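You operate a simulated robot arm through the tools that you are given. There is no shell and no other tool. Be economical: measure what you need, move in short steps, check, and stop when the job is done.

The job below is to be done with a simulated robot arm. You get a single attempt, and the scene is never put back.

JOB
Blow the dust off the blue cap on the turntable.
Fine: turntable and air knob on till it is clean, both off again; the cap stays there.

It is judged by the outcome, as a careful person would: the job done as asked, and still so three seconds after it is handed in. It fails if anything else is knocked over, pushed out of place, dropped, spilled or broken. Lids that push on must go on centred and level and be pressed home; caps that screw on are set level and turned clockwise until they are tight.

ROBOT AND FRAMES
A 6-joint arm with a two-finger parallel gripper, fixed in place. Base frame: the origin is at the foot of the arm, x ahead of it, y to its left, z up; the work surface is at about z = 0.008. Units: m, rad, N and s.
With the tool pointing down near the work surface it reaches from about 0.16 to 0.4 m from the base axis. Its first joint turns from -1.152 to 1.152 rad. Payload 1.57 kg.
The TCP is the grasp point between the finger pads, 0.03 m short of the fingertips. In the tool frame z runs along the fingers and y along their closing line. The gripper opens to 0.08 m. The fingers are 0.017 m wide and 0.012 m thick; the gripper's body (0.04 by 0.082 m) begins 0.08 m behind the TCP.
Orientation is told as [roll, pitch, yaw] about the base's x, y, z axes, in that order, counted from this pose: with the fingers straight down and closing along the base's y, the tool's x points along the base's -x, its y along +y and its z along -z.

CONTROLS
- The arm moves only by the tool move_arm. Its argument "series" is a list of rows, each a list of 6 numbers: the shift along the base's x, y, z in mm, then the turn, a rotation vector about the base's x, y, z in rad. In form: [[dx, dy, dz, wx, wy, wz], ...]. A call has 1 to 12 rows; each row shifts and turns the commanded pose from where the row before left it. "claw" is the gripper command, from -1 (shut) to 1 (fully open), values between in proportion, set as the call begins (left out, the last holds). A row lasts 0.2 s, in which the tool goes at most 0.05 m and 0.15 rad; a call with a longer step from one row to the next is refused whole, and so is a gripper value outside its range. Where a pose cannot be reached the arm comes as near as it can. A force on the tool above 40 N (or 10 N above the force at the start of the call, whichever is more), or a blocked arm, ends the call early, and 0.2 s more pass. The fingers move at their own pace (about 0.153 m/s each) and stop on an object; they squeeze with about 25 N. The grip force told is the motor's: it shows also when the fingers shut on nothing. Time passes only in rows, and 0.2 s behind the last, so rows that do not move let the fingers close. The reply holds the time, the measured pose of the TCP, the force on the tool along the base axes, the opening and the grip force, in the units named above and with some noise.
- Cameras (640 x 400 px; columns grow to the right, rows downward): "scene" is fixed at [0.0542, -0.3481, 0.4066]; the picture's right is [0.68, -0.73, 0.00], its down [-0.51, -0.47, -0.72] and it looks along [0.53, 0.49, -0.69] (base axes); focal length 214 px, centre (320, 200). "wrist" rides on the gripper at [-0.032, 0, -0.078] in the tool frame; the picture's right is [0.00, -1.00, 0.00], its down [0.97, 0.00, -0.24] and it looks along [0.24, 0.00, 0.97] (tool axes); focal length 218 px, centre (320, 200).
- capture(camera): a new picture of that camera. It takes no simulated time.
- measure_at(camera, pixels): for up to 12 pixels [column, row] of the newest picture of that camera ("zoom" is the newest enlarged one), the place [x, y, z] in the base frame of the surface seen there, good to about 0.002 m, but the place of the scene camera against the robot may be out by one fixed shift of up to 0.012 m in any direction. It takes no simulated time.
- close_up(camera, box): a new picture of the part [left, top, right, bottom] of that camera's present view, enlarged. It takes no simulated time.
- hand_in(): hands the job in; it is judged then, once.

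Keep the steps short. Do not move on a guess: measure, check each grasp and each placing, and mend mistakes. In all there are 80 turns and 34 pictures (those below and enlarged ones count). Leave the gripper open and the arm clear of the work at the hand-in unless told otherwise, and finish with a single line.

The tools are called after "Call:" as name(argument=value, ...) on one line, values as JSON. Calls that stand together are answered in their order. move_arm: Moves the arm, as the interface text tells. Its arguments: {"type":"object","properties":{"series":{"type":"array"},"claw":{"type":"number"}},"required":["series"]} The other tools are called the same way: capture (camera) takes a picture; measure_at (camera, pixels) gives the place of the surface under pixels of a picture; close_up (camera, box) takes an enlarged picture of a part of a camera's view; hand_in () hands the job in.

At the start:

```text
t: 0.0
tcp_pos: [0.2179, -0.07, 0.257]
tool_rot: [0.001, 0.0, -0.002]
ft_force: [-0.2, -0.1, 0.4]
opening: 0.0799
grip_force: 0.1
```

scene: 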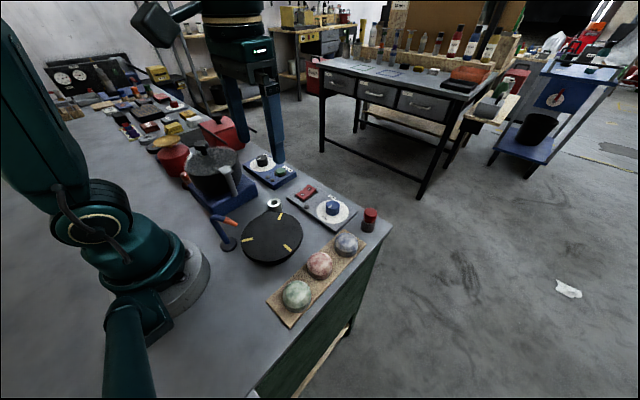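
wrist: 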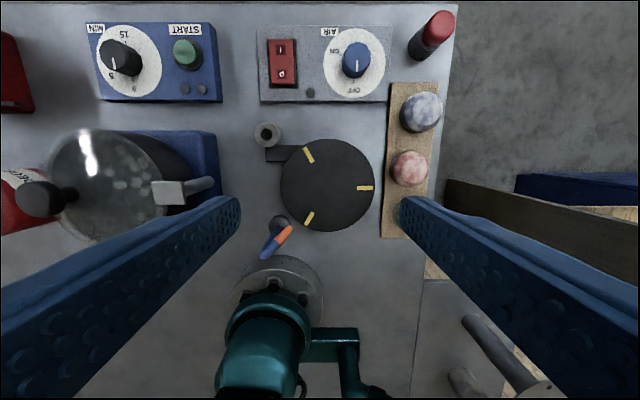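

I see a black turntable near wrist pixel (327,185), a box with a red rocker and the AIR knob at (355,60). I'll take enlarged views to find the cap and read the controls.

Call:
close_up(camera="wrist", box=[220, 0, 470, 156])

Call:
close_up(camera="scene", box=[200, 140, 400, 265])

Call:
close_up(camera="wrist", box=[220, 110, 440, 250])

```text
2.56 times, centred on (345, 78) of wrist
```

zoom: 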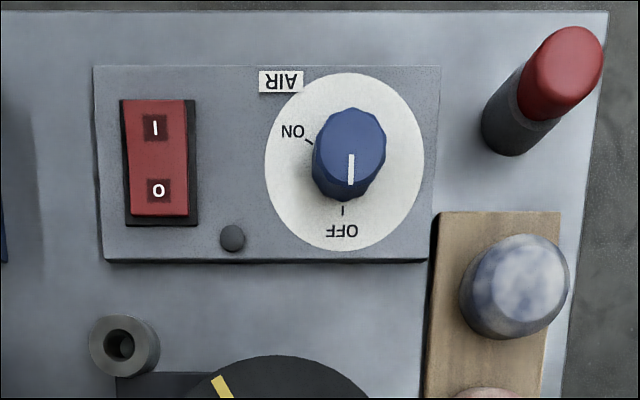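

```text
3.20 times, centred on (300, 202) of scene
```

zoom: 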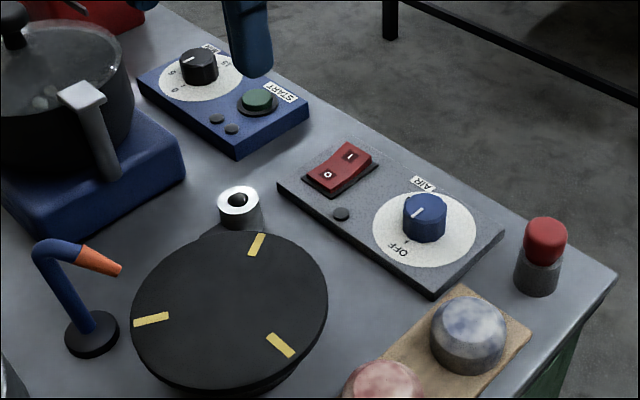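

```text
2.86 times, centred on (330, 180) of wrist
```

zoom: 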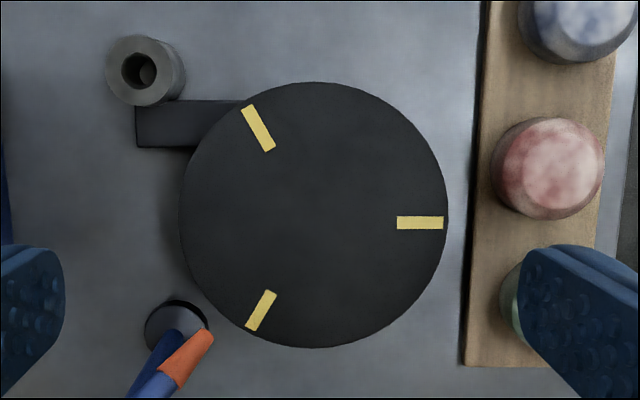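

The turntable is empty and three dusty caps sit on the wooden board, so the blue one must go onto the turntable. I'll measure caps, turntable, nozzle, rocker and knob from a fresh wrist picture.

Call:
measure_at(camera="wrist", pixels=[[420, 108], [404, 112], [438, 112], [422, 94], [410, 163], [327, 186], [281, 186], [373, 186], [386, 120], [285, 236], [268, 252], [266, 134]])

Call:
measure_at(camera="wrist", pixels=[[356, 55], [357, 70], [345, 62], [369, 58], [355, 93], [332, 60], [280, 50], [281, 74], [272, 62], [310, 92], [434, 28], [265, 85]])

Call:
measure_at(camera="scene", pixels=[[346, 240], [332, 206], [272, 237], [307, 195], [236, 222], [226, 218], [370, 212], [274, 203]])

```text
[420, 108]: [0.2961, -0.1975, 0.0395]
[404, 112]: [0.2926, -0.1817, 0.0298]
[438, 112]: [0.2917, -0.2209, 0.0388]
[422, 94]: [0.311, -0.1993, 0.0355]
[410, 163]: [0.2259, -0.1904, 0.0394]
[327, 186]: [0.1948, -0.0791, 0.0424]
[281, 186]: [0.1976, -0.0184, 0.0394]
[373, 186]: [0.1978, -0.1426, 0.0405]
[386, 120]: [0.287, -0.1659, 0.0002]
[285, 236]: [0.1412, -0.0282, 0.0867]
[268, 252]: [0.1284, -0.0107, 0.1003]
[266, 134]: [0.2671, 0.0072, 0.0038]
```

```text
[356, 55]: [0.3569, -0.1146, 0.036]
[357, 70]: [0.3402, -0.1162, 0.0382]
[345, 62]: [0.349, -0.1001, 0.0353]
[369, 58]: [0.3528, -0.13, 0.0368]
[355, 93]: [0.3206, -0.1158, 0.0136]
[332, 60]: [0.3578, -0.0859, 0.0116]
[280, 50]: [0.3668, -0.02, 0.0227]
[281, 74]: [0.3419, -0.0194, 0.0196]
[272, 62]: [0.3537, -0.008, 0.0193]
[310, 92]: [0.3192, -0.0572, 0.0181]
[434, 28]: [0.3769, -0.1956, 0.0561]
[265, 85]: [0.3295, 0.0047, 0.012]
```

```text
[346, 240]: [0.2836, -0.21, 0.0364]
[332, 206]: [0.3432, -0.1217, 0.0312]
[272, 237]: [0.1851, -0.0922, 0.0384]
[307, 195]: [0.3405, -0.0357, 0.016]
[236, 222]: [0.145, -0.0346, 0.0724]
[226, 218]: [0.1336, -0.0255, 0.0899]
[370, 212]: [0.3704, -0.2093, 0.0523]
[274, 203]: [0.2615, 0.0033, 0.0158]
```

The blue cap is at about (0.293, -0.200), top z 0.039; turntable centre about (0.197, -0.080), top z 0.041. I'll move above the blue cap and look again.

Call:
move_arm(series=[[19, -32, -25, 0, 0, 0], [19, -33, -25, 0, 0, 0], [19, -33, -25, 0, 0, 0], [18, -32, -25, 0, 0, 0], [0, 0, 0, 0, 0, 0]], claw=1)

Call:
capture(camera="wrist")

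```text
t: 1.2
tcp_pos: [0.2927, -0.1975, 0.1558]
tool_rot: [-0.001, 0.0, 0.001]
ft_force: [0.4, -0.1, -0.2]
opening: 0.08
grip_force: 0.0
```

```text
28 pictures are left
```

wrist: 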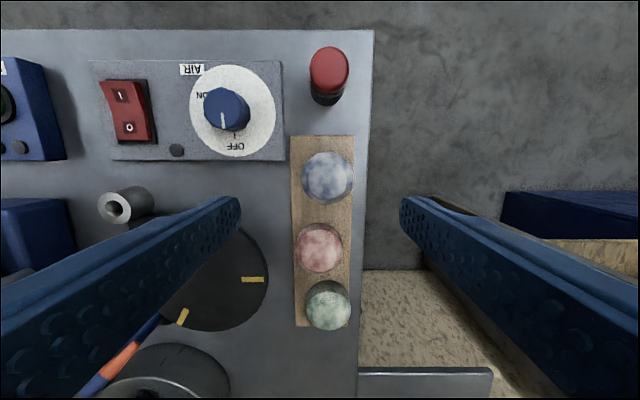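

The blue cap is at (327,175). I'll measure its edges and the board.

Call:
measure_at(camera="wrist", pixels=[[327, 176], [305, 176], [350, 176], [327, 157], [327, 194], [297, 160], [320, 215], [320, 230], [348, 215], [320, 245], [360, 150], [328, 70]])

Call:
close_up(camera="wrist", box=[270, 130, 390, 205])

```text
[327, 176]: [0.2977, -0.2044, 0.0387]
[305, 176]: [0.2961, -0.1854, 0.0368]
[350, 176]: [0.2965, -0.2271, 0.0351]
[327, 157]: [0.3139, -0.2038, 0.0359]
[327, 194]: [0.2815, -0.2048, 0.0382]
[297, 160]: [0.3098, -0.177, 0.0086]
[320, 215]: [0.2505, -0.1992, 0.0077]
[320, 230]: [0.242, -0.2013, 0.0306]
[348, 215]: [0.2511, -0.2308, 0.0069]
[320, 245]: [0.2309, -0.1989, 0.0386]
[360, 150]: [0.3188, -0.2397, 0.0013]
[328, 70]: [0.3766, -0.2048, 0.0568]
```

```text
5.33 times, centred on (330, 168) of wrist
```

zoom: 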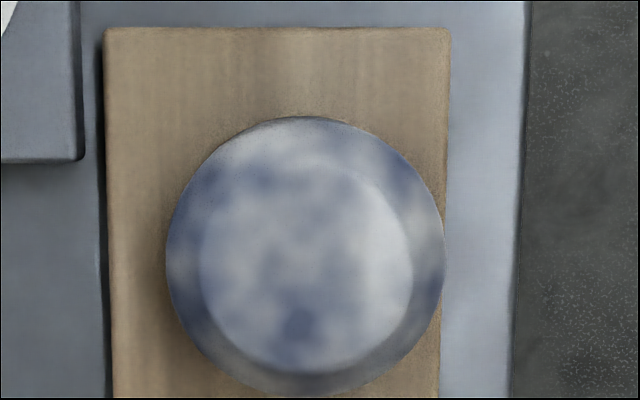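

Cap centre is about (0.297, -0.206), radius 0.021. I'll line up and descend to TCP z 0.048, fingertips about 0.018, above the board.

Call:
move_arm(series=[[4, -8, 0, 0, 0, 0], [0, 0, -40, 0, 0, 0], [0, 0, -40, 0, 0, 0], [0, 0, -20, 0, 0, 0], [0, 0, -6, 0, 0, 0], [0, 0, 0, 0, 0, 0]], claw=1)

Call:
capture(camera="wrist")

```text
t: 2.6
tcp_pos: [0.2962, -0.2067, 0.0504]
tool_rot: [0.002, 0.001, 0.001]
ft_force: [-0.5, -0.2, 0.1]
opening: 0.08
grip_force: 0.1
```

```text
26 pictures are left
```

wrist: 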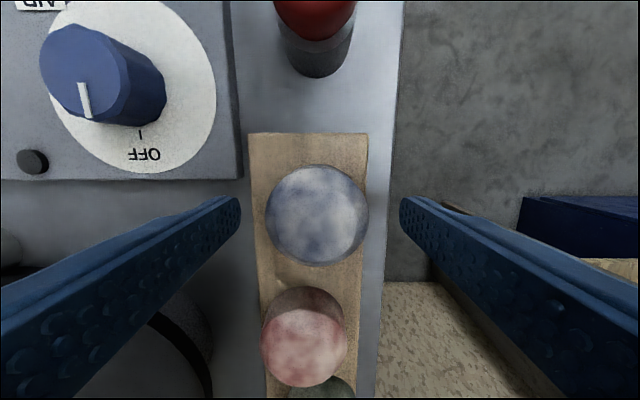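

The cap is centred between the fingers (column 317). I'll go 4 mm lower and close.

Call:
move_arm(series=[[0, 0, -4, 0, 0, 0], [0, 0, 0, 0, 0, 0]], claw=1)

Call:
move_arm(series=[[0, 0, 0, 0, 0, 0], [0, 0, 0, 0, 0, 0], [0, 0, 0, 0, 0, 0]], claw=-1)

Call:
capture(camera="wrist")

```text
t: 3.2
tcp_pos: [0.2965, -0.2079, 0.047]
tool_rot: [0.0, -0.001, -0.001]
ft_force: [-0.3, 0.1, -0.7]
opening: 0.0799
grip_force: 0.0
```

```text
t: 4.0
tcp_pos: [0.2967, -0.2074, 0.0477]
tool_rot: [0.001, -0.001, 0.0]
ft_force: [0.3, -0.8, 0.1]
opening: 0.0489
grip_force: 24.9
```

```text
25 pictures are left
```

wrist: 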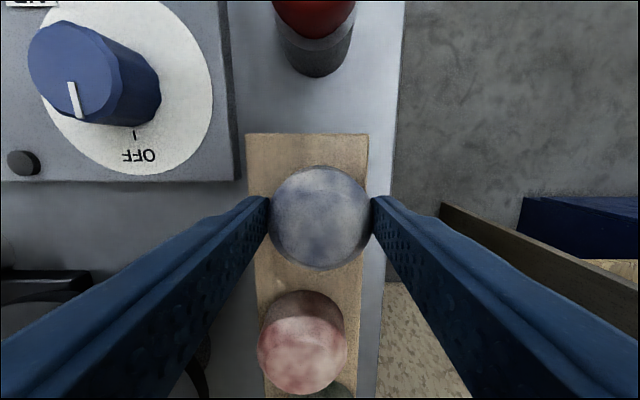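

The cap is gripped (opening 0.049, 25 N). I'll lift and carry it above the turntable centre.

Call:
move_arm(series=[[0, 0, 20, 0, 0, 0], [0, 0, 30, 0, 0, 0], [0, 0, 30, 0, 0, 0], [-20, 25, 0, 0, 0, 0], [-20, 26, 0, 0, 0, 0], [-20, 26, 0, 0, 0, 0], [-20, 25, 0, 0, 0, 0], [-20, 25, 0, 0, 0, 0], [0, 0, 0, 0, 0, 0]], claw=-1)

Call:
capture(camera="wrist")

Call:
close_up(camera="scene", box=[180, 120, 400, 258])

```text
t: 6.0
tcp_pos: [0.1987, -0.0815, 0.1266]
tool_rot: [0.001, 0.001, 0.0]
ft_force: [0.1, 0.3, 0.6]
opening: 0.0
grip_force: 21.4
```

```text
24 pictures are left
```

wrist: 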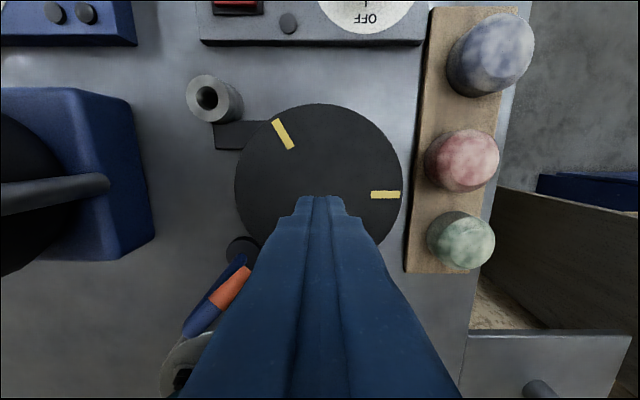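

```text
2.90 times, centred on (290, 189) of scene
```

zoom: 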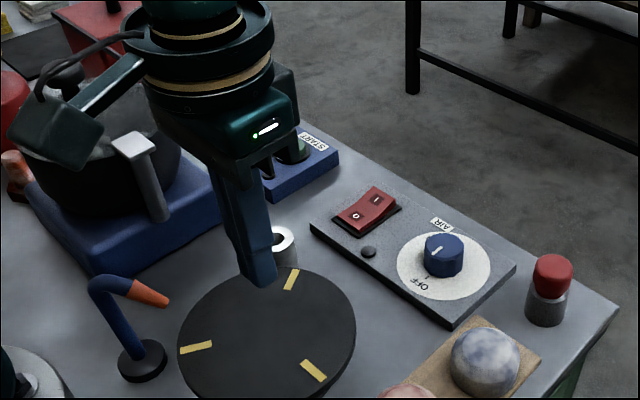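

The cap slipped out (opening 0.0) and is still on the board. I'll look closely at its shape and place.

Call:
close_up(camera="scene", box=[300, 215, 380, 265])

Call:
close_up(camera="wrist", box=[400, 0, 560, 100])

```text
8.00 times, centred on (340, 240) of scene
```

zoom: 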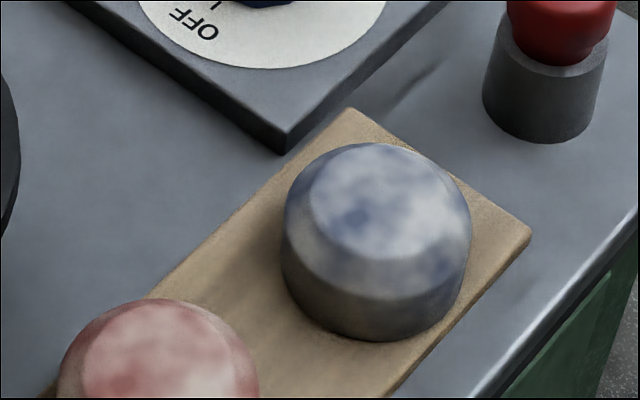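

```text
4.00 times, centred on (480, 50) of wrist
```

zoom: 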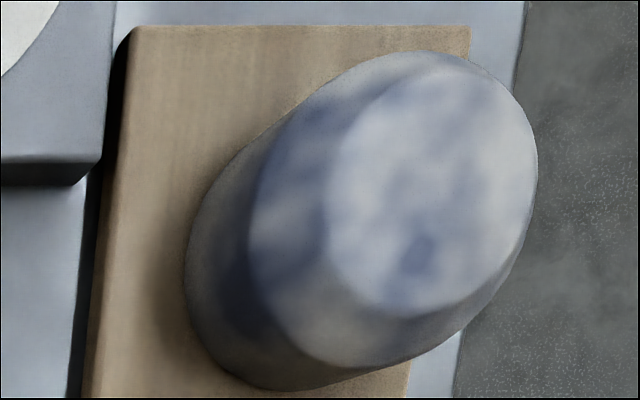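

The cap has a straight lower wall and a chamfered top; my grip was too high. I'll go back above it with the gripper open and re-measure.

Call:
move_arm(series=[[0, 0, 10, 0, 0, 0], [20, -25, 0, 0, 0, 0], [20, -26, 0, 0, 0, 0], [20, -26, 0, 0, 0, 0], [20, -25, 0, 0, 0, 0], [18, -23, 0, 0, 0, 0], [0, 0, 0, 0, 0, 0]], claw=1)

Call:
capture(camera="wrist")

```text
t: 7.6
tcp_pos: [0.2955, -0.2055, 0.1378]
tool_rot: [0.002, 0.0, 0.001]
ft_force: [-0.2, 0.1, 0.1]
opening: 0.0802
grip_force: 0.0
```

```text
20 pictures are left
```

wrist: 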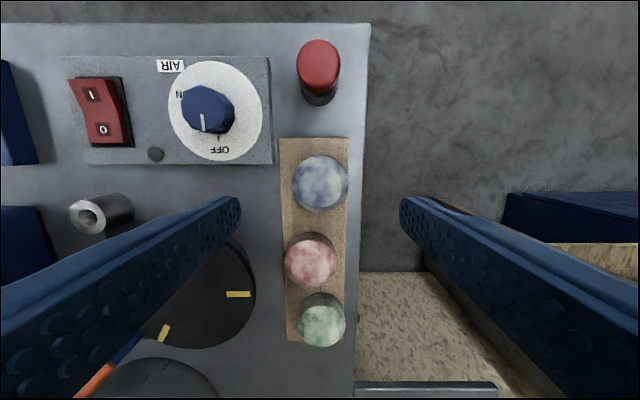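

Call:
measure_at(camera="wrist", pixels=[[320, 181], [294, 180], [347, 180], [320, 156], [320, 209], [285, 170], [315, 222], [318, 146]])

```text
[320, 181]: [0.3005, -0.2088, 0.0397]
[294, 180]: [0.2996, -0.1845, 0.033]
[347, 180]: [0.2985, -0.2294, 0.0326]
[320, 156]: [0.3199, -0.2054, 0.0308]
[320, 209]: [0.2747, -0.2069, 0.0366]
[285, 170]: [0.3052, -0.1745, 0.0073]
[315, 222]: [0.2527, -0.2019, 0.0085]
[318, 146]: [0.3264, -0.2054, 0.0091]
```

Centre is about (0.297, -0.207), board z about 0.0085. I'll descend to TCP z about 0.042 (tips about 0.012), slowly at the end, then close.

Call:
move_arm(series=[[1.5, -1.5, -40, 0, 0, 0], [0, 0, -40, 0, 0, 0], [0, 0, -9, 0, 0, 0], [0, 0, -3, 0, 0, 0], [0, 0, -2, 0, 0, 0], [0, 0, -1.5, 0, 0, 0], [0, 0, 0, 0, 0, 0]], claw=1)

Call:
move_arm(series=[[0, 0, 0, 0, 0, 0], [0, 0, 0, 0, 0, 0], [0, 0, 0, 0, 0, 0], [0, 0, 0, 0, 0, 0]], claw=-1)

Call:
move_arm(series=[[0, 0, 3, 0, 0, 0], [0, 0, 5, 0, 0, 0], [0, 0, 7, 0, 0, 0], [0, 0, 0, 0, 0, 0]], claw=-1)

Call:
capture(camera="wrist")

```text
t: 9.2
tcp_pos: [0.2989, -0.2074, 0.0411]
tool_rot: [-0.002, 0.0, 0.0]
ft_force: [-0.5, 0.5, -0.6]
opening: 0.08
grip_force: 0.0
```

```text
t: 10.2
tcp_pos: [0.2968, -0.2065, 0.0416]
tool_rot: [-0.001, 0.0, 0.001]
ft_force: [-0.4, 0.1, -0.6]
opening: 0.0484
grip_force: 25.2
```

```text
t: 11.2
tcp_pos: [0.2972, -0.2068, 0.0556]
tool_rot: [-0.001, 0.001, 0.0]
ft_force: [-0.4, -0.3, -1.0]
opening: 0.0485
grip_force: 24.4
```

```text
19 pictures are left
```

wrist: 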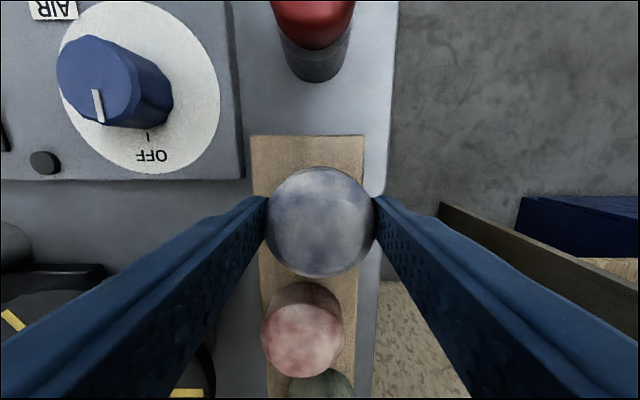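

The cap is held and lifted (opening 0.0485). I'll lift further gently and carry it over the turntable centre.

Call:
move_arm(series=[[0, 0, 15, 0, 0, 0], [0, 0, 20, 0, 0, 0], [0, 0, 20, 0, 0, 0], [-10, 12, 0, 0, 0, 0], [-15, 19, 0, 0, 0, 0], [-15, 19, 0, 0, 0, 0], [-15, 19, 0, 0, 0, 0], [-15, 20, 0, 0, 0, 0], [-15, 19, 0, 0, 0, 0], [-10, 13, 0, 0, 0, 0], [-5, 6, 0, 0, 0, 0], [0, 0, 0, 0, 0, 0]], claw=-1)

Call:
capture(camera="wrist")

Call:
close_up(camera="scene", box=[180, 120, 400, 258])

```text
t: 13.8
tcp_pos: [0.1955, -0.0794, 0.1115]
tool_rot: [0.001, 0.0, 0.0]
ft_force: [0.4, 0.9, -0.9]
opening: 0.048
grip_force: 24.8
```

```text
18 pictures are left
```

wrist: 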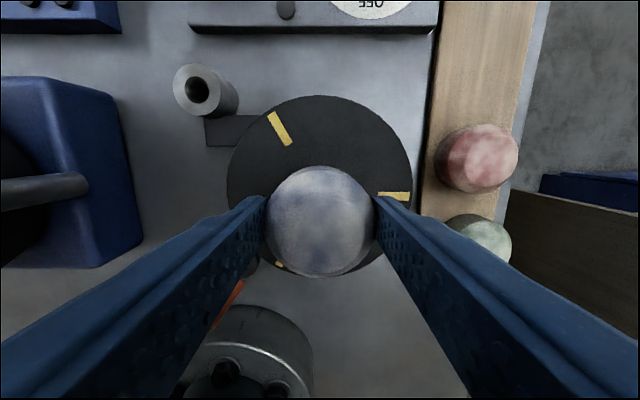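

```text
2.90 times, centred on (290, 189) of scene
```

zoom: 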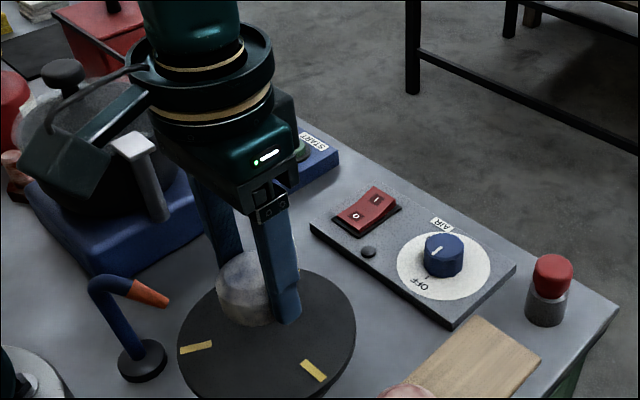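

I'll check the turntable centre using rim points before lowering.

Call:
measure_at(camera="wrist", pixels=[[320, 99], [232, 180], [408, 185], [275, 112], [370, 113], [290, 273], [362, 269], [396, 150]])

```text
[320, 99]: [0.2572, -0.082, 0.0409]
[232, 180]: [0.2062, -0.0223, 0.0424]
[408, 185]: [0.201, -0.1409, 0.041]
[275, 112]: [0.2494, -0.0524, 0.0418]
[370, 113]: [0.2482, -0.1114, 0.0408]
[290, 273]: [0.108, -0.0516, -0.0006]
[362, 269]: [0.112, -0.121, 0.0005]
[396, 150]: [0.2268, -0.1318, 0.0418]
```

Centre is about (0.197, -0.0815), top z 0.041. Cap bottom should meet it at TCP z about 0.074; lowering with small final steps.

Call:
move_arm(series=[[1, -2, -15, 0, 0, 0], [0, 0, -14, 0, 0, 0], [0, 0, -4, 0, 0, 0], [0, 0, -2, 0, 0, 0], [0, 0, 0, 0, 0, 0]], claw=-1)

```text
t: 15.0
tcp_pos: [0.1984, -0.0808, 0.0767]
tool_rot: [-0.002, 0.0, 0.0]
ft_force: [0.1, 0.3, -1.4]
opening: 0.0483
grip_force: 24.4
```

No contact yet. I'll lower in 1 mm steps while reading the force.

Call:
move_arm(series=[[0, 0, -1, 0, 0, 0], [0, 0, -1, 0, 0, 0], [0, 0, 0, 0, 0, 0]])

Call:
move_arm(series=[[0, 0, -1, 0, 0, 0], [0, 0, 0, 0, 0, 0]])

```text
t: 15.8
tcp_pos: [0.1982, -0.0824, 0.0746]
tool_rot: [0.001, -0.001, 0.0]
ft_force: [-1.5, -1.0, 10.7]
opening: 0.0484
grip_force: 25.1
```

```text
t: 16.4
tcp_pos: [0.1983, -0.0824, 0.0731]
tool_rot: [0.0, -0.001, 0.0]
ft_force: [-1.0, 8.1, 18.1]
opening: 0.0483
grip_force: 25.3
```

The cap touches the platter (Fz about 18 N). I'll ease up 1.5 mm, open, then rise straight up.

Call:
move_arm(series=[[0, 0, 1.5, 0, 0, 0], [0, 0, 0, 0, 0, 0]])

Call:
move_arm(series=[[0, 0, 0, 0, 0, 0], [0, 0, 0, 0, 0, 0], [0, 0, 20, 0, 0, 0], [0, 0, 40, 0, 0, 0], [0, 0, 40, 0, 0, 0], [0, 0, 30, 0, 0, 0], [0, 0, 0, 0, 0, 0]], claw=1)

Call:
capture(camera="wrist")

```text
t: 17.0
tcp_pos: [0.1977, -0.082, 0.0744]
tool_rot: [0.002, -0.001, -0.001]
ft_force: [-0.1, 0.3, -1.4]
opening: 0.048
grip_force: 25.5
```

```text
t: 18.6
tcp_pos: [0.1963, -0.0819, 0.2058]
tool_rot: [0.001, 0.0, 0.001]
ft_force: [0.0, -0.2, 0.0]
opening: 0.08
grip_force: 0.1
```

```text
16 pictures are left
```

wrist: 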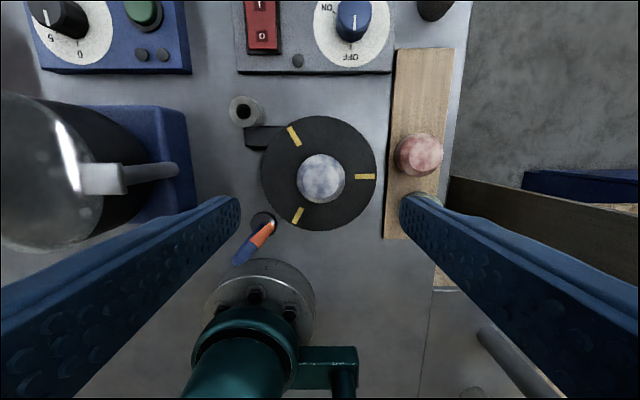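

The cap sits centred on the platter. Next the rocker: its I end at (0.367, -0.020, 0.023) is raised (off). I'll go above it with the fingers shut.

Call:
move_arm(series=[[34, 12, -10, 0, 0, 0], [34, 12, -15, 0, 0, 0], [34, 13, -25, 0, 0, 0], [34, 13, -30, 0, 0, 0], [32, 12, -30, 0, 0, 0], [0, 0, -25, 0, 0, 0], [0, 0, 0, 0, 0, 0]], claw=-1)

Call:
capture(camera="wrist")

```text
t: 20.2
tcp_pos: [0.3663, -0.0225, 0.0691]
tool_rot: [0.001, 0.001, -0.001]
ft_force: [0.2, 0.0, -0.9]
opening: 0.0002
grip_force: 21.9
```

```text
15 pictures are left
```

wrist: 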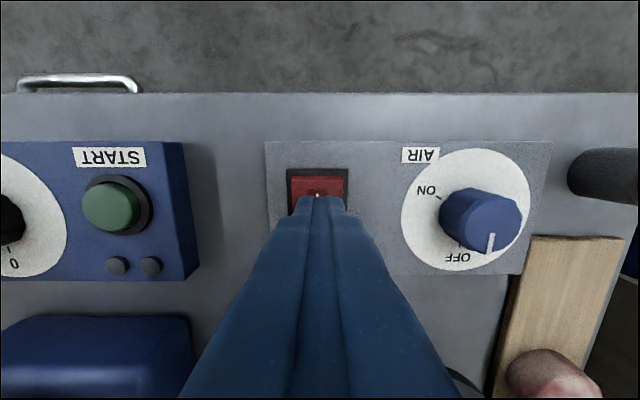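

The fingers are lined up over the I end (column 318). I'll descend with small final steps.

Call:
move_arm(series=[[0, 0, -10, 0, 0, 0], [0, 0, -4, 0, 0, 0], [0, 0, -2, 0, 0, 0], [0, 0, -2, 0, 0, 0], [0, 0, -1.5, 0, 0, 0], [0, 0, 0, 0, 0, 0]])

```text
t: 21.7
tcp_pos: [0.3658, -0.0208, 0.0526]
tool_rot: [-0.002, -0.004, -0.001]
ft_force: [-0.3, 0.9, 1.5]
opening: 0.0005
grip_force: 21.9
stopped in row 6: the force on the tool passed its limit (the readings are from after the stop); the commanded pose is now the measured one
```

The force limit was touched and then dropped to 1.5 N, so perhaps the rocker flipped. I'll rise and look.

Call:
move_arm(series=[[0, 0, 15, 0, 0, 0], [-20, 0, 30, 0, 0, 0], [-30, 0, 30, 0, 0, 0], [-30, 0, 20, 0, 0, 0], [0, 0, 0, 0, 0, 0]])

Call:
capture(camera="wrist")

```text
t: 22.9
tcp_pos: [0.2852, -0.0208, 0.1475]
tool_rot: [0.0, -0.001, 0.0]
ft_force: [0.2, -0.2, 0.8]
opening: 0.0001
grip_force: 21.3
```

```text
14 pictures are left
```

wrist: 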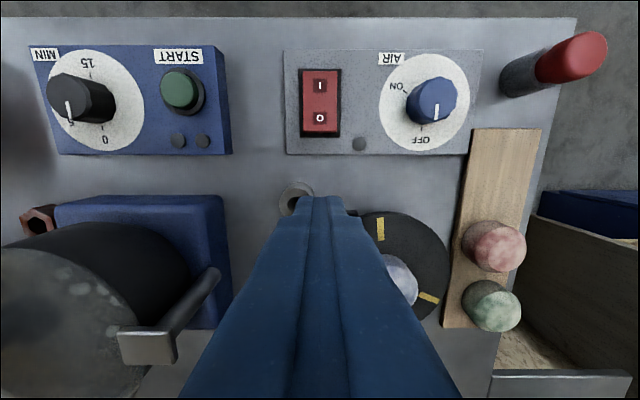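

The platter marks have moved, so the turntable runs. Now the air knob: measure its top, dial centre and the ON/OFF ticks.

Call:
close_up(camera="wrist", box=[375, 45, 487, 155])

Call:
measure_at(camera="wrist", pixels=[[432, 96], [414, 98], [456, 98], [433, 80], [433, 115], [381, 102], [470, 100], [428, 56], [428, 150], [422, 127], [405, 92]])

```text
3.64 times, centred on (431, 100) of wrist
```

zoom: 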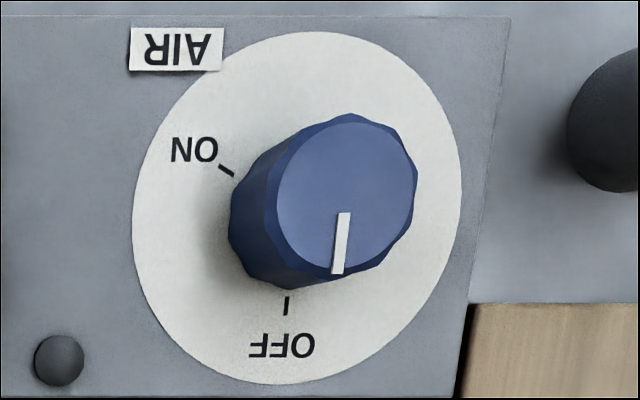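

```text
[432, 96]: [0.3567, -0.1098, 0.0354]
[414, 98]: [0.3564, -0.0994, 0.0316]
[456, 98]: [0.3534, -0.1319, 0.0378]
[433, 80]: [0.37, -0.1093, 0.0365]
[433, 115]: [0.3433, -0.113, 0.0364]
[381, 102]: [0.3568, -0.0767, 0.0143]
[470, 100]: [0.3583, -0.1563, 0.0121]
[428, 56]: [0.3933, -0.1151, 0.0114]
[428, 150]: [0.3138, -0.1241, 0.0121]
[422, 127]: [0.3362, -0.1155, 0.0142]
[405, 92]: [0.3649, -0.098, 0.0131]
```

Dial centre is about (0.354, -0.116), knob top 0.037; OFF to ON is about 120° clockwise from above. I'll go above it with the wrist pre-turned +1.05 rad and the gripper open 0.06.

Call:
move_arm(series=[[10, -14, 0, 0, 0, 0.15], [10, -14, 0, 0, 0, 0.15], [10, -14, 0, 0, 0, 0.15], [10, -14, -10, 0, 0, 0.15], [10, -14, -15, 0, 0, 0.15], [10, -14, -15, 0, 0, 0.15], [9, -12, -10, 0, 0, 0.15], [0, 0, 0, 0, 0, 0]], claw=0.5)

Call:
capture(camera="wrist")

```text
t: 24.7
tcp_pos: [0.3546, -0.1162, 0.0964]
tool_rot: [-0.001, -0.001, 1.051]
ft_force: [0.5, 0.2, 0.1]
opening: 0.0601
grip_force: 0.0
```

```text
12 pictures are left
```

wrist: 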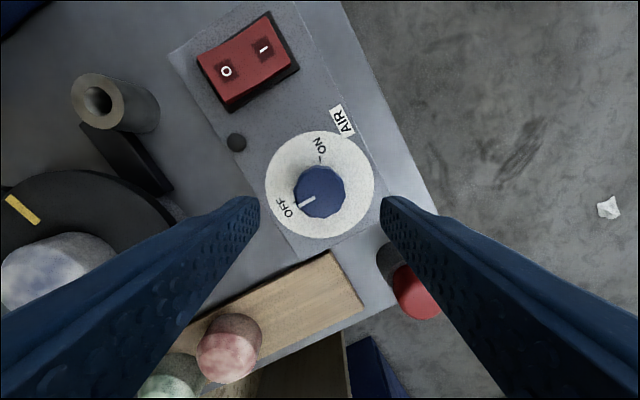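

The knob is centred between the fingers at (320,190). Descend to TCP z about 0.047 and grip.

Call:
move_arm(series=[[0, 0, -25, 0, 0, 0], [0, 0, -15, 0, 0, 0], [0, 0, -6, 0, 0, 0], [0, 0, -2, 0, 0, 0], [0, 0, 0, 0, 0, 0]])

Call:
move_arm(series=[[0, 0, 0, 0, 0, 0], [0, 0, 0, 0, 0, 0]], claw=-1)

```text
t: 25.9
tcp_pos: [0.3536, -0.1156, 0.0487]
tool_rot: [-0.001, -0.002, 1.048]
ft_force: [-0.2, 0.7, 0.8]
opening: 0.0601
grip_force: 0.0
```

```text
t: 26.5
tcp_pos: [0.3544, -0.1157, 0.0491]
tool_rot: [-0.005, -0.001, 1.048]
ft_force: [9.3, -5.5, -9.1]
opening: 0.0334
grip_force: 41.8
```

Knob gripped (0.033). I'll turn clockwise 12 steps (1.68 rad), shifting 1 mm to ease the side force.

Call:
move_arm(series=[[0.9, -0.5, 0, 0, 0, -0.14], [0, 0, 0, 0, 0, -0.14], [0, 0, 0, 0, 0, -0.14], [0, 0, 0, 0, 0, -0.14], [0, 0, 0, 0, 0, -0.14], [0, 0, 0, 0, 0, -0.14], [0, 0, 0, 0, 0, -0.14], [0, 0, 0, 0, 0, -0.14], [0, 0, 0, 0, 0, -0.14], [0, 0, 0, 0, 0, -0.14], [0, 0, 0, 0, 0, -0.14], [0, 0, 0, 0, 0, -0.14]])

Call:
capture(camera="wrist")

```text
t: 29.1
tcp_pos: [0.3542, -0.1148, 0.0486]
tool_rot: [0.002, 0.005, -0.635]
ft_force: [-14.0, 31.5, -0.3]
opening: 0.0331
grip_force: 40.9
```

```text
11 pictures are left
```

wrist: 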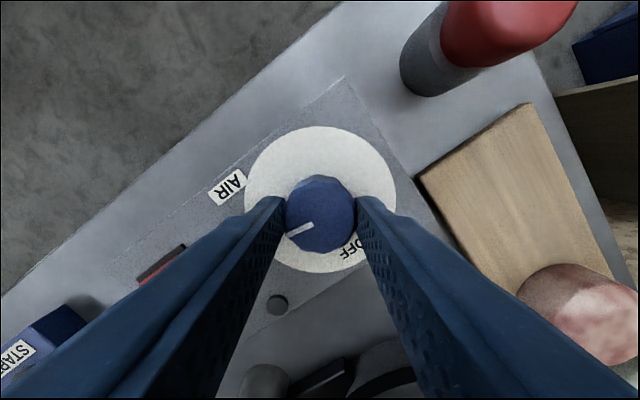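

The knob turned with the gripper. Side force is 31 N in +y, so I'll shift the command about 2 mm that way and turn the last 0.42 rad.

Call:
move_arm(series=[[-0.8, 1.6, 0, 0, 0, 0], [0, 0, 0, 0, 0, -0.14], [0, 0, 0, 0, 0, -0.14], [0, 0, 0, 0, 0, -0.14], [0, 0, 0, 0, 0, 0]])

Call:
capture(camera="wrist")

```text
t: 30.3
tcp_pos: [0.3552, -0.1158, 0.0491]
tool_rot: [0.002, -0.001, -1.052]
ft_force: [1.3, 13.4, -8.5]
opening: 0.0334
grip_force: 41.0
```

```text
10 pictures are left
```

wrist: 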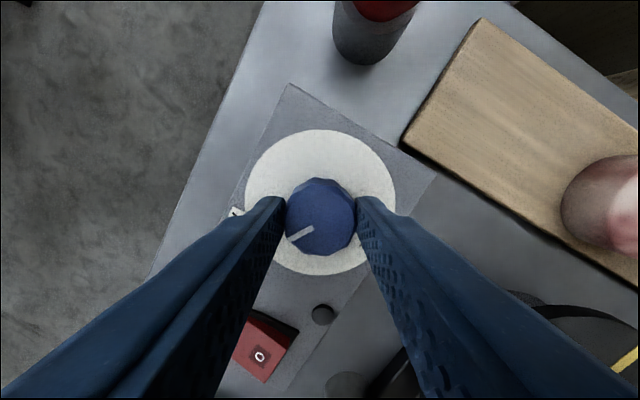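

Pointer should now be at ON. I'll open, rise straight up and check dial and cap.

Call:
move_arm(series=[[0, 0, 0, 0, 0, 0], [0, 0, 0, 0, 0, 0], [0, 0, 20, 0, 0, 0], [0, 0, 40, 0, 0, 0], [0, 0, 0, 0, 0, 0]], claw=0.5)

Call:
capture(camera="wrist")

Call:
close_up(camera="scene", box=[200, 170, 340, 258])

```text
t: 31.5
tcp_pos: [0.3556, -0.1151, 0.1089]
tool_rot: [0.0, -0.001, -1.051]
ft_force: [-0.3, -0.2, -0.3]
opening: 0.0601
grip_force: 0.1
```

```text
9 pictures are left
```

wrist: 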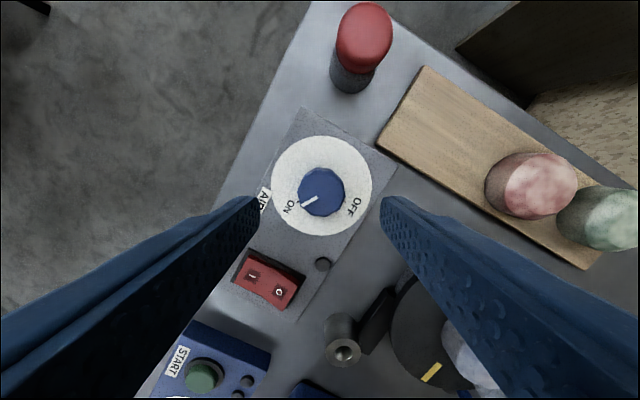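

```text
4.55 times, centred on (270, 214) of scene
```

zoom: 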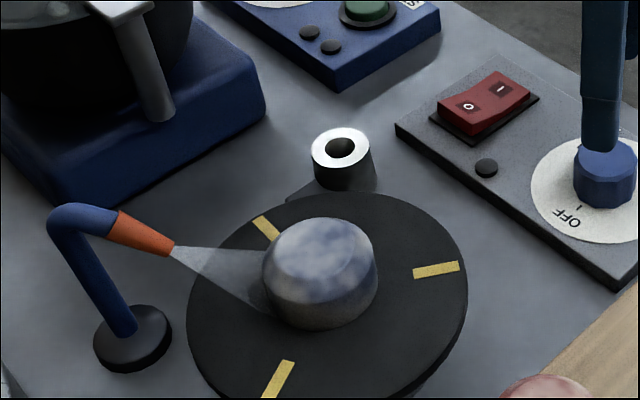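

The air jet shows and hits the cap. I'll wait in place and check again.

Call:
move_arm(series=[[0, 0, 0, 0, 0, 0], [0, 0, 0, 0, 0, 0], [0, 0, 0, 0, 0, 0], [0, 0, 0, 0, 0, 0], [0, 0, 0, 0, 0, 0], [0, 0, 0, 0, 0, 0], [0, 0, 0, 0, 0, 0], [0, 0, 0, 0, 0, 0], [0, 0, 0, 0, 0, 0], [0, 0, 0, 0, 0, 0], [0, 0, 0, 0, 0, 0], [0, 0, 0, 0, 0, 0]])

Call:
move_arm(series=[[0, 0, 0, 0, 0, 0], [0, 0, 0, 0, 0, 0], [0, 0, 0, 0, 0, 0], [0, 0, 0, 0, 0, 0], [0, 0, 0, 0, 0, 0], [0, 0, 0, 0, 0, 0], [0, 0, 0, 0, 0, 0], [0, 0, 0, 0, 0, 0], [0, 0, 0, 0, 0, 0], [0, 0, 0, 0, 0, 0], [0, 0, 0, 0, 0, 0], [0, 0, 0, 0, 0, 0]])

Call:
close_up(camera="scene", box=[200, 170, 340, 258])

```text
t: 34.1
tcp_pos: [0.3576, -0.1149, 0.108]
tool_rot: [0.001, -0.001, -1.051]
ft_force: [0.7, 0.6, 0.5]
opening: 0.0603
grip_force: 0.0
```

```text
t: 36.7
tcp_pos: [0.3556, -0.1138, 0.1093]
tool_rot: [0.0, -0.001, -1.051]
ft_force: [-0.1, -0.7, -0.4]
opening: 0.0601
grip_force: 0.0
```

```text
4.55 times, centred on (270, 214) of scene
```

zoom: 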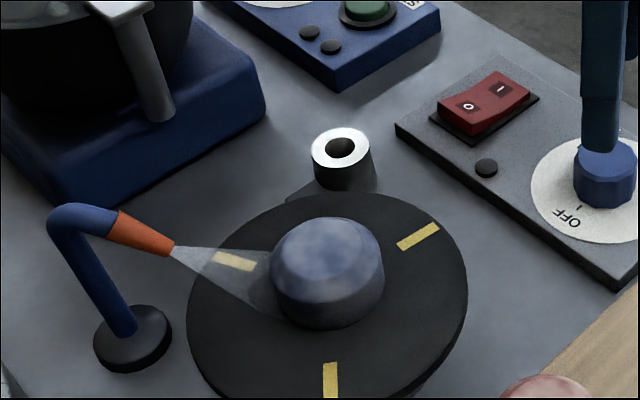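

Much cleaner, still some dust. I'll wait about 8 s more.

Call:
move_arm(series=[[0, 0, 0, 0, 0, 0], [0, 0, 0, 0, 0, 0], [0, 0, 0, 0, 0, 0], [0, 0, 0, 0, 0, 0], [0, 0, 0, 0, 0, 0], [0, 0, 0, 0, 0, 0], [0, 0, 0, 0, 0, 0], [0, 0, 0, 0, 0, 0], [0, 0, 0, 0, 0, 0], [0, 0, 0, 0, 0, 0], [0, 0, 0, 0, 0, 0], [0, 0, 0, 0, 0, 0]])

Call:
move_arm(series=[[0, 0, 0, 0, 0, 0], [0, 0, 0, 0, 0, 0], [0, 0, 0, 0, 0, 0], [0, 0, 0, 0, 0, 0], [0, 0, 0, 0, 0, 0], [0, 0, 0, 0, 0, 0], [0, 0, 0, 0, 0, 0], [0, 0, 0, 0, 0, 0], [0, 0, 0, 0, 0, 0], [0, 0, 0, 0, 0, 0], [0, 0, 0, 0, 0, 0], [0, 0, 0, 0, 0, 0]])

Call:
move_arm(series=[[0, 0, 0, 0, 0, 0], [0, 0, 0, 0, 0, 0], [0, 0, 0, 0, 0, 0], [0, 0, 0, 0, 0, 0], [0, 0, 0, 0, 0, 0], [0, 0, 0, 0, 0, 0], [0, 0, 0, 0, 0, 0], [0, 0, 0, 0, 0, 0], [0, 0, 0, 0, 0, 0], [0, 0, 0, 0, 0, 0], [0, 0, 0, 0, 0, 0], [0, 0, 0, 0, 0, 0]])

Call:
close_up(camera="scene", box=[230, 185, 310, 235])

```text
t: 39.3
tcp_pos: [0.3558, -0.1151, 0.1084]
tool_rot: [0.0, -0.003, -1.053]
ft_force: [-0.5, -0.8, 0.0]
opening: 0.06
grip_force: 0.2
```

```text
t: 41.9
tcp_pos: [0.356, -0.1156, 0.1077]
tool_rot: [-0.001, -0.002, -1.05]
ft_force: [0.6, -0.3, -0.5]
opening: 0.0602
grip_force: 0.1
```

```text
t: 44.5
tcp_pos: [0.3571, -0.1154, 0.1087]
tool_rot: [0.0, -0.004, -1.051]
ft_force: [-1.0, -0.1, 0.0]
opening: 0.06
grip_force: 0.0
```

```text
8.00 times, centred on (270, 210) of scene
```

zoom: 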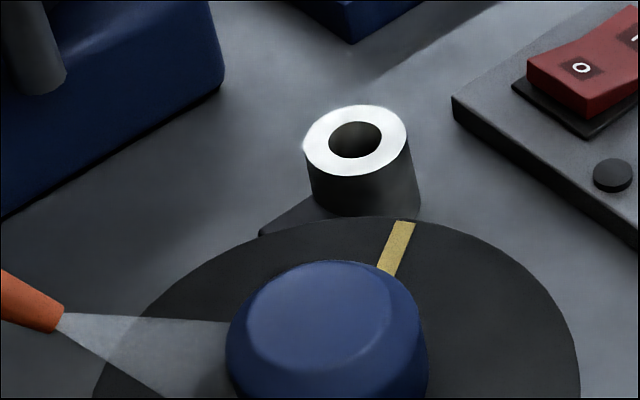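

The cap is clean all over. Now air off: descend onto the knob, grip and turn back +2.1 rad.

Call:
move_arm(series=[[-1, 0, -30, 0, 0, 0], [0, 0, -20, 0, 0, 0], [0, 0, -8, 0, 0, 0], [0, 0, -2, 0, 0, 0], [0, 0, 0, 0, 0, 0]])

Call:
move_arm(series=[[0, 0, 0, 0, 0, 0], [0, 0, 0, 0, 0, 0]], claw=-1)

Call:
move_arm(series=[[0, 0, 0, 0, 0, 0.14], [0, 0, 0, 0, 0, 0.14], [0, 0, 0, 0, 0, 0.14], [0, 0, 0, 0, 0, 0.14], [0, 0, 0, 0, 0, 0.14], [0, 0, 0, 0, 0, 0.14], [0, 0, 0, 0, 0, 0.14], [0, 0, 0, 0, 0, 0.14], [0, 0, 0, 0, 0, 0.14], [0, 0, 0, 0, 0, 0.14], [0, 0, 0, 0, 0, 0.14], [0, 0, 0, 0, 0, 0.14]])

```text
t: 45.7
tcp_pos: [0.3537, -0.1139, 0.0483]
tool_rot: [-0.002, -0.004, -1.051]
ft_force: [0.0, 0.2, -0.3]
opening: 0.06
grip_force: 0.0
```

```text
t: 46.3
tcp_pos: [0.3549, -0.1149, 0.0483]
tool_rot: [0.002, -0.002, -1.049]
ft_force: [8.8, 3.8, -7.5]
opening: 0.0333
grip_force: 40.5
```

```text
t: 48.9
tcp_pos: [0.354, -0.1166, 0.0483]
tool_rot: [-0.003, -0.001, 0.632]
ft_force: [11.3, -3.2, -1.5]
opening: 0.0327
grip_force: 41.0
```

Good. I'll turn the last 0.42 rad, release, rise and look.

Call:
move_arm(series=[[0.5, 0, 0, 0, 0, 0.14], [0, 0, 0, 0, 0, 0.14], [0, 0, 0, 0, 0, 0.14], [0, 0, 0, 0, 0, 0]])

Call:
move_arm(series=[[0, 0, 0, 0, 0, 0], [0, 0, 0, 0, 0, 0], [0, 0, 20, 0, 0, 0], [0, 0, 40, 0, 0, 0], [0, 0, 0, 0, 0, 0]], claw=0.5)

Call:
capture(camera="wrist")

```text
t: 49.9
tcp_pos: [0.3547, -0.1169, 0.0503]
tool_rot: [-0.002, 0.0, 1.052]
ft_force: [8.7, -12.3, 5.0]
opening: 0.0332
grip_force: 41.4
```

```text
t: 51.1
tcp_pos: [0.3545, -0.1138, 0.1092]
tool_rot: [0.0, -0.001, 1.047]
ft_force: [0.8, 0.0, 0.2]
opening: 0.0601
grip_force: 0.0
```

```text
5 pictures are left
```

wrist: 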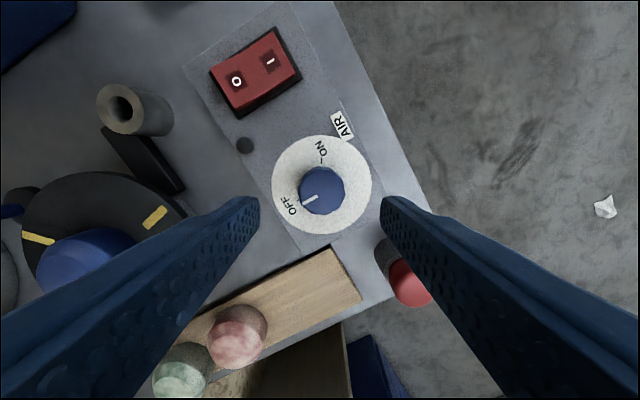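

The knob is back at OFF and the platter shows no jet. Now I'll turn the wrist back and press the rocker's O end at (0.342, -0.020).

Call:
move_arm(series=[[-2, 13, 0, 0, 0, -0.15], [-2, 14, 0, 0, 0, -0.15], [-2, 14, 0, 0, 0, -0.15], [-2, 14, 0, 0, 0, -0.15], [-2, 14, 0, 0, 0, -0.15], [-2, 14, 0, 0, 0, -0.15], [-1, 11, 0, 0, 0, -0.15], [0, 0, -20, 0, 0, 0], [0, 0, -18, 0, 0, 0], [0, 0, 0, 0, 0, 0]], claw=-1)

```text
t: 53.3
tcp_pos: [0.3404, -0.02, 0.0702]
tool_rot: [-0.001, -0.002, -0.001]
ft_force: [0.3, -0.5, 0.7]
opening: 0.0
grip_force: 21.5
```

The tool is at (0.341, -0.020, 0.070). I'll press down in small steps, as before.

Call:
move_arm(series=[[1, 0, -10, 0, 0, 0], [0, 0, -4, 0, 0, 0], [0, 0, -2, 0, 0, 0], [0, 0, -2, 0, 0, 0], [0, 0, -1.5, 0, 0, 0], [0, 0, 0, 0, 0, 0]])

```text
t: 54.7
tcp_pos: [0.3417, -0.0206, 0.0517]
tool_rot: [-0.002, -0.002, 0.0]
ft_force: [-7.8, 0.8, 17.7]
opening: 0.0001
grip_force: 21.5
```

17.7 N contact, perhaps not flipped. I'll press on a little.

Call:
move_arm(series=[[0, 0, -1, 0, 0, 0], [0, 0, -1, 0, 0, 0], [0, 0, -1, 0, 0, 0], [0, 0, 0, 0, 0, 0]])

```text
t: 55.1
tcp_pos: [0.341, -0.0218, 0.0528]
tool_rot: [0.0, -0.001, -0.002]
ft_force: [-1.3, 0.7, 2.5]
opening: 0.0
grip_force: 21.7
stopped in row 2: the force on the tool passed its limit (the readings are from after the stop); the commanded pose is now the measured one
```

The same force spike as the first press. I'll rise, back off, open the gripper and look at the rocker and platter.

Call:
move_arm(series=[[0, 0, 20, 0, 0, 0], [0, 0, 40, 0, 0, 0], [-20, 0, 40, 0, 0, 0], [-40, -10, 20, 0, 0, 0], [-40, -10, 20, 0, 0, 0], [0, 0, 0, 0, 0, 0]], claw=1)

Call:
capture(camera="wrist")

Call:
move_arm(series=[[0, 0, 0, 0, 0, 0], [0, 0, 0, 0, 0, 0], [0, 0, 0, 0, 0, 0], [0, 0, 0, 0, 0, 0]])

Call:
capture(camera="wrist")

```text
t: 56.5
tcp_pos: [0.2386, -0.04, 0.1939]
tool_rot: [-0.002, -0.003, 0.0]
ft_force: [-0.4, -0.2, -1.1]
opening: 0.08
grip_force: 0.0
```

```text
4 pictures are left
```

wrist: 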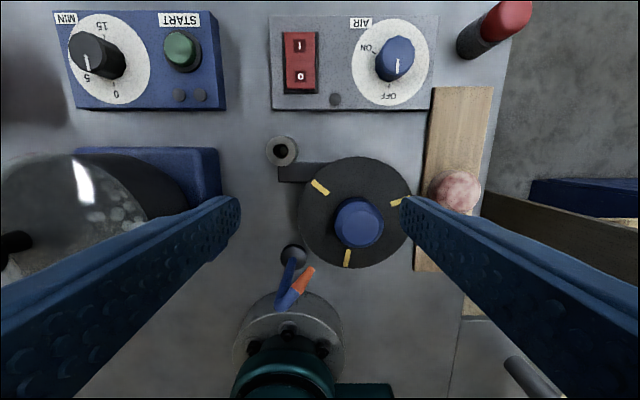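

```text
t: 57.5
tcp_pos: [0.2389, -0.0406, 0.1932]
tool_rot: [-0.001, -0.001, -0.002]
ft_force: [-0.3, 0.2, -1.1]
opening: 0.08
grip_force: 0.1
```

```text
3 pictures are left
```

wrist: 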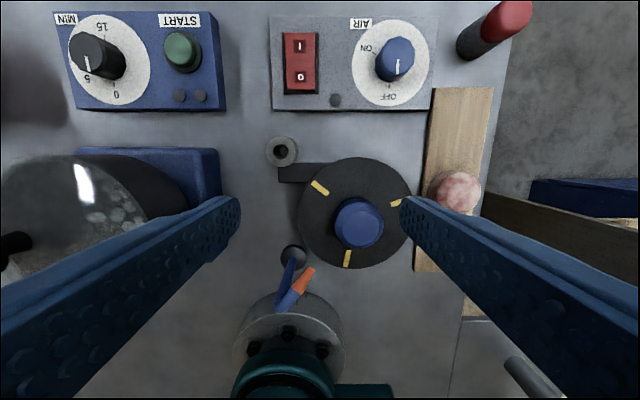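

Between the two pictures, 1 s apart, the platter marks did not move, so it has stopped, and the knob is at OFF. A last scene check of the cap.

Call:
close_up(camera="scene", box=[200, 160, 400, 285])

```text
3.20 times, centred on (300, 222) of scene
```

zoom: 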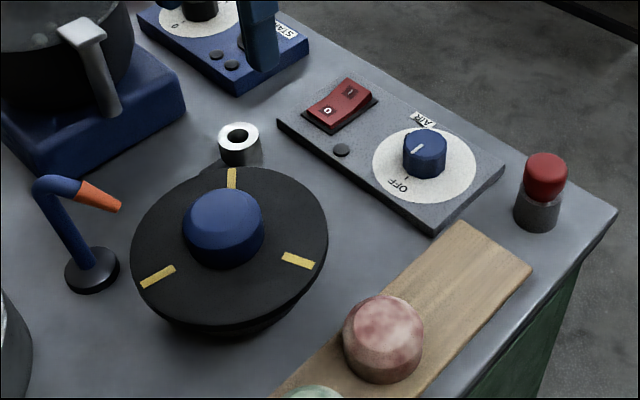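

The cap is clean and on the stopped turntable, there is no jet, both controls are off, and the arm is clear with the gripper open. Handing in.

Call:
hand_in()

```text
The job is handed in.
```

The blue cap is blown clean and sits on the stopped turntable, with the turntable and air both off; my first grip slipped, leaving the cap on its board, and the second held.
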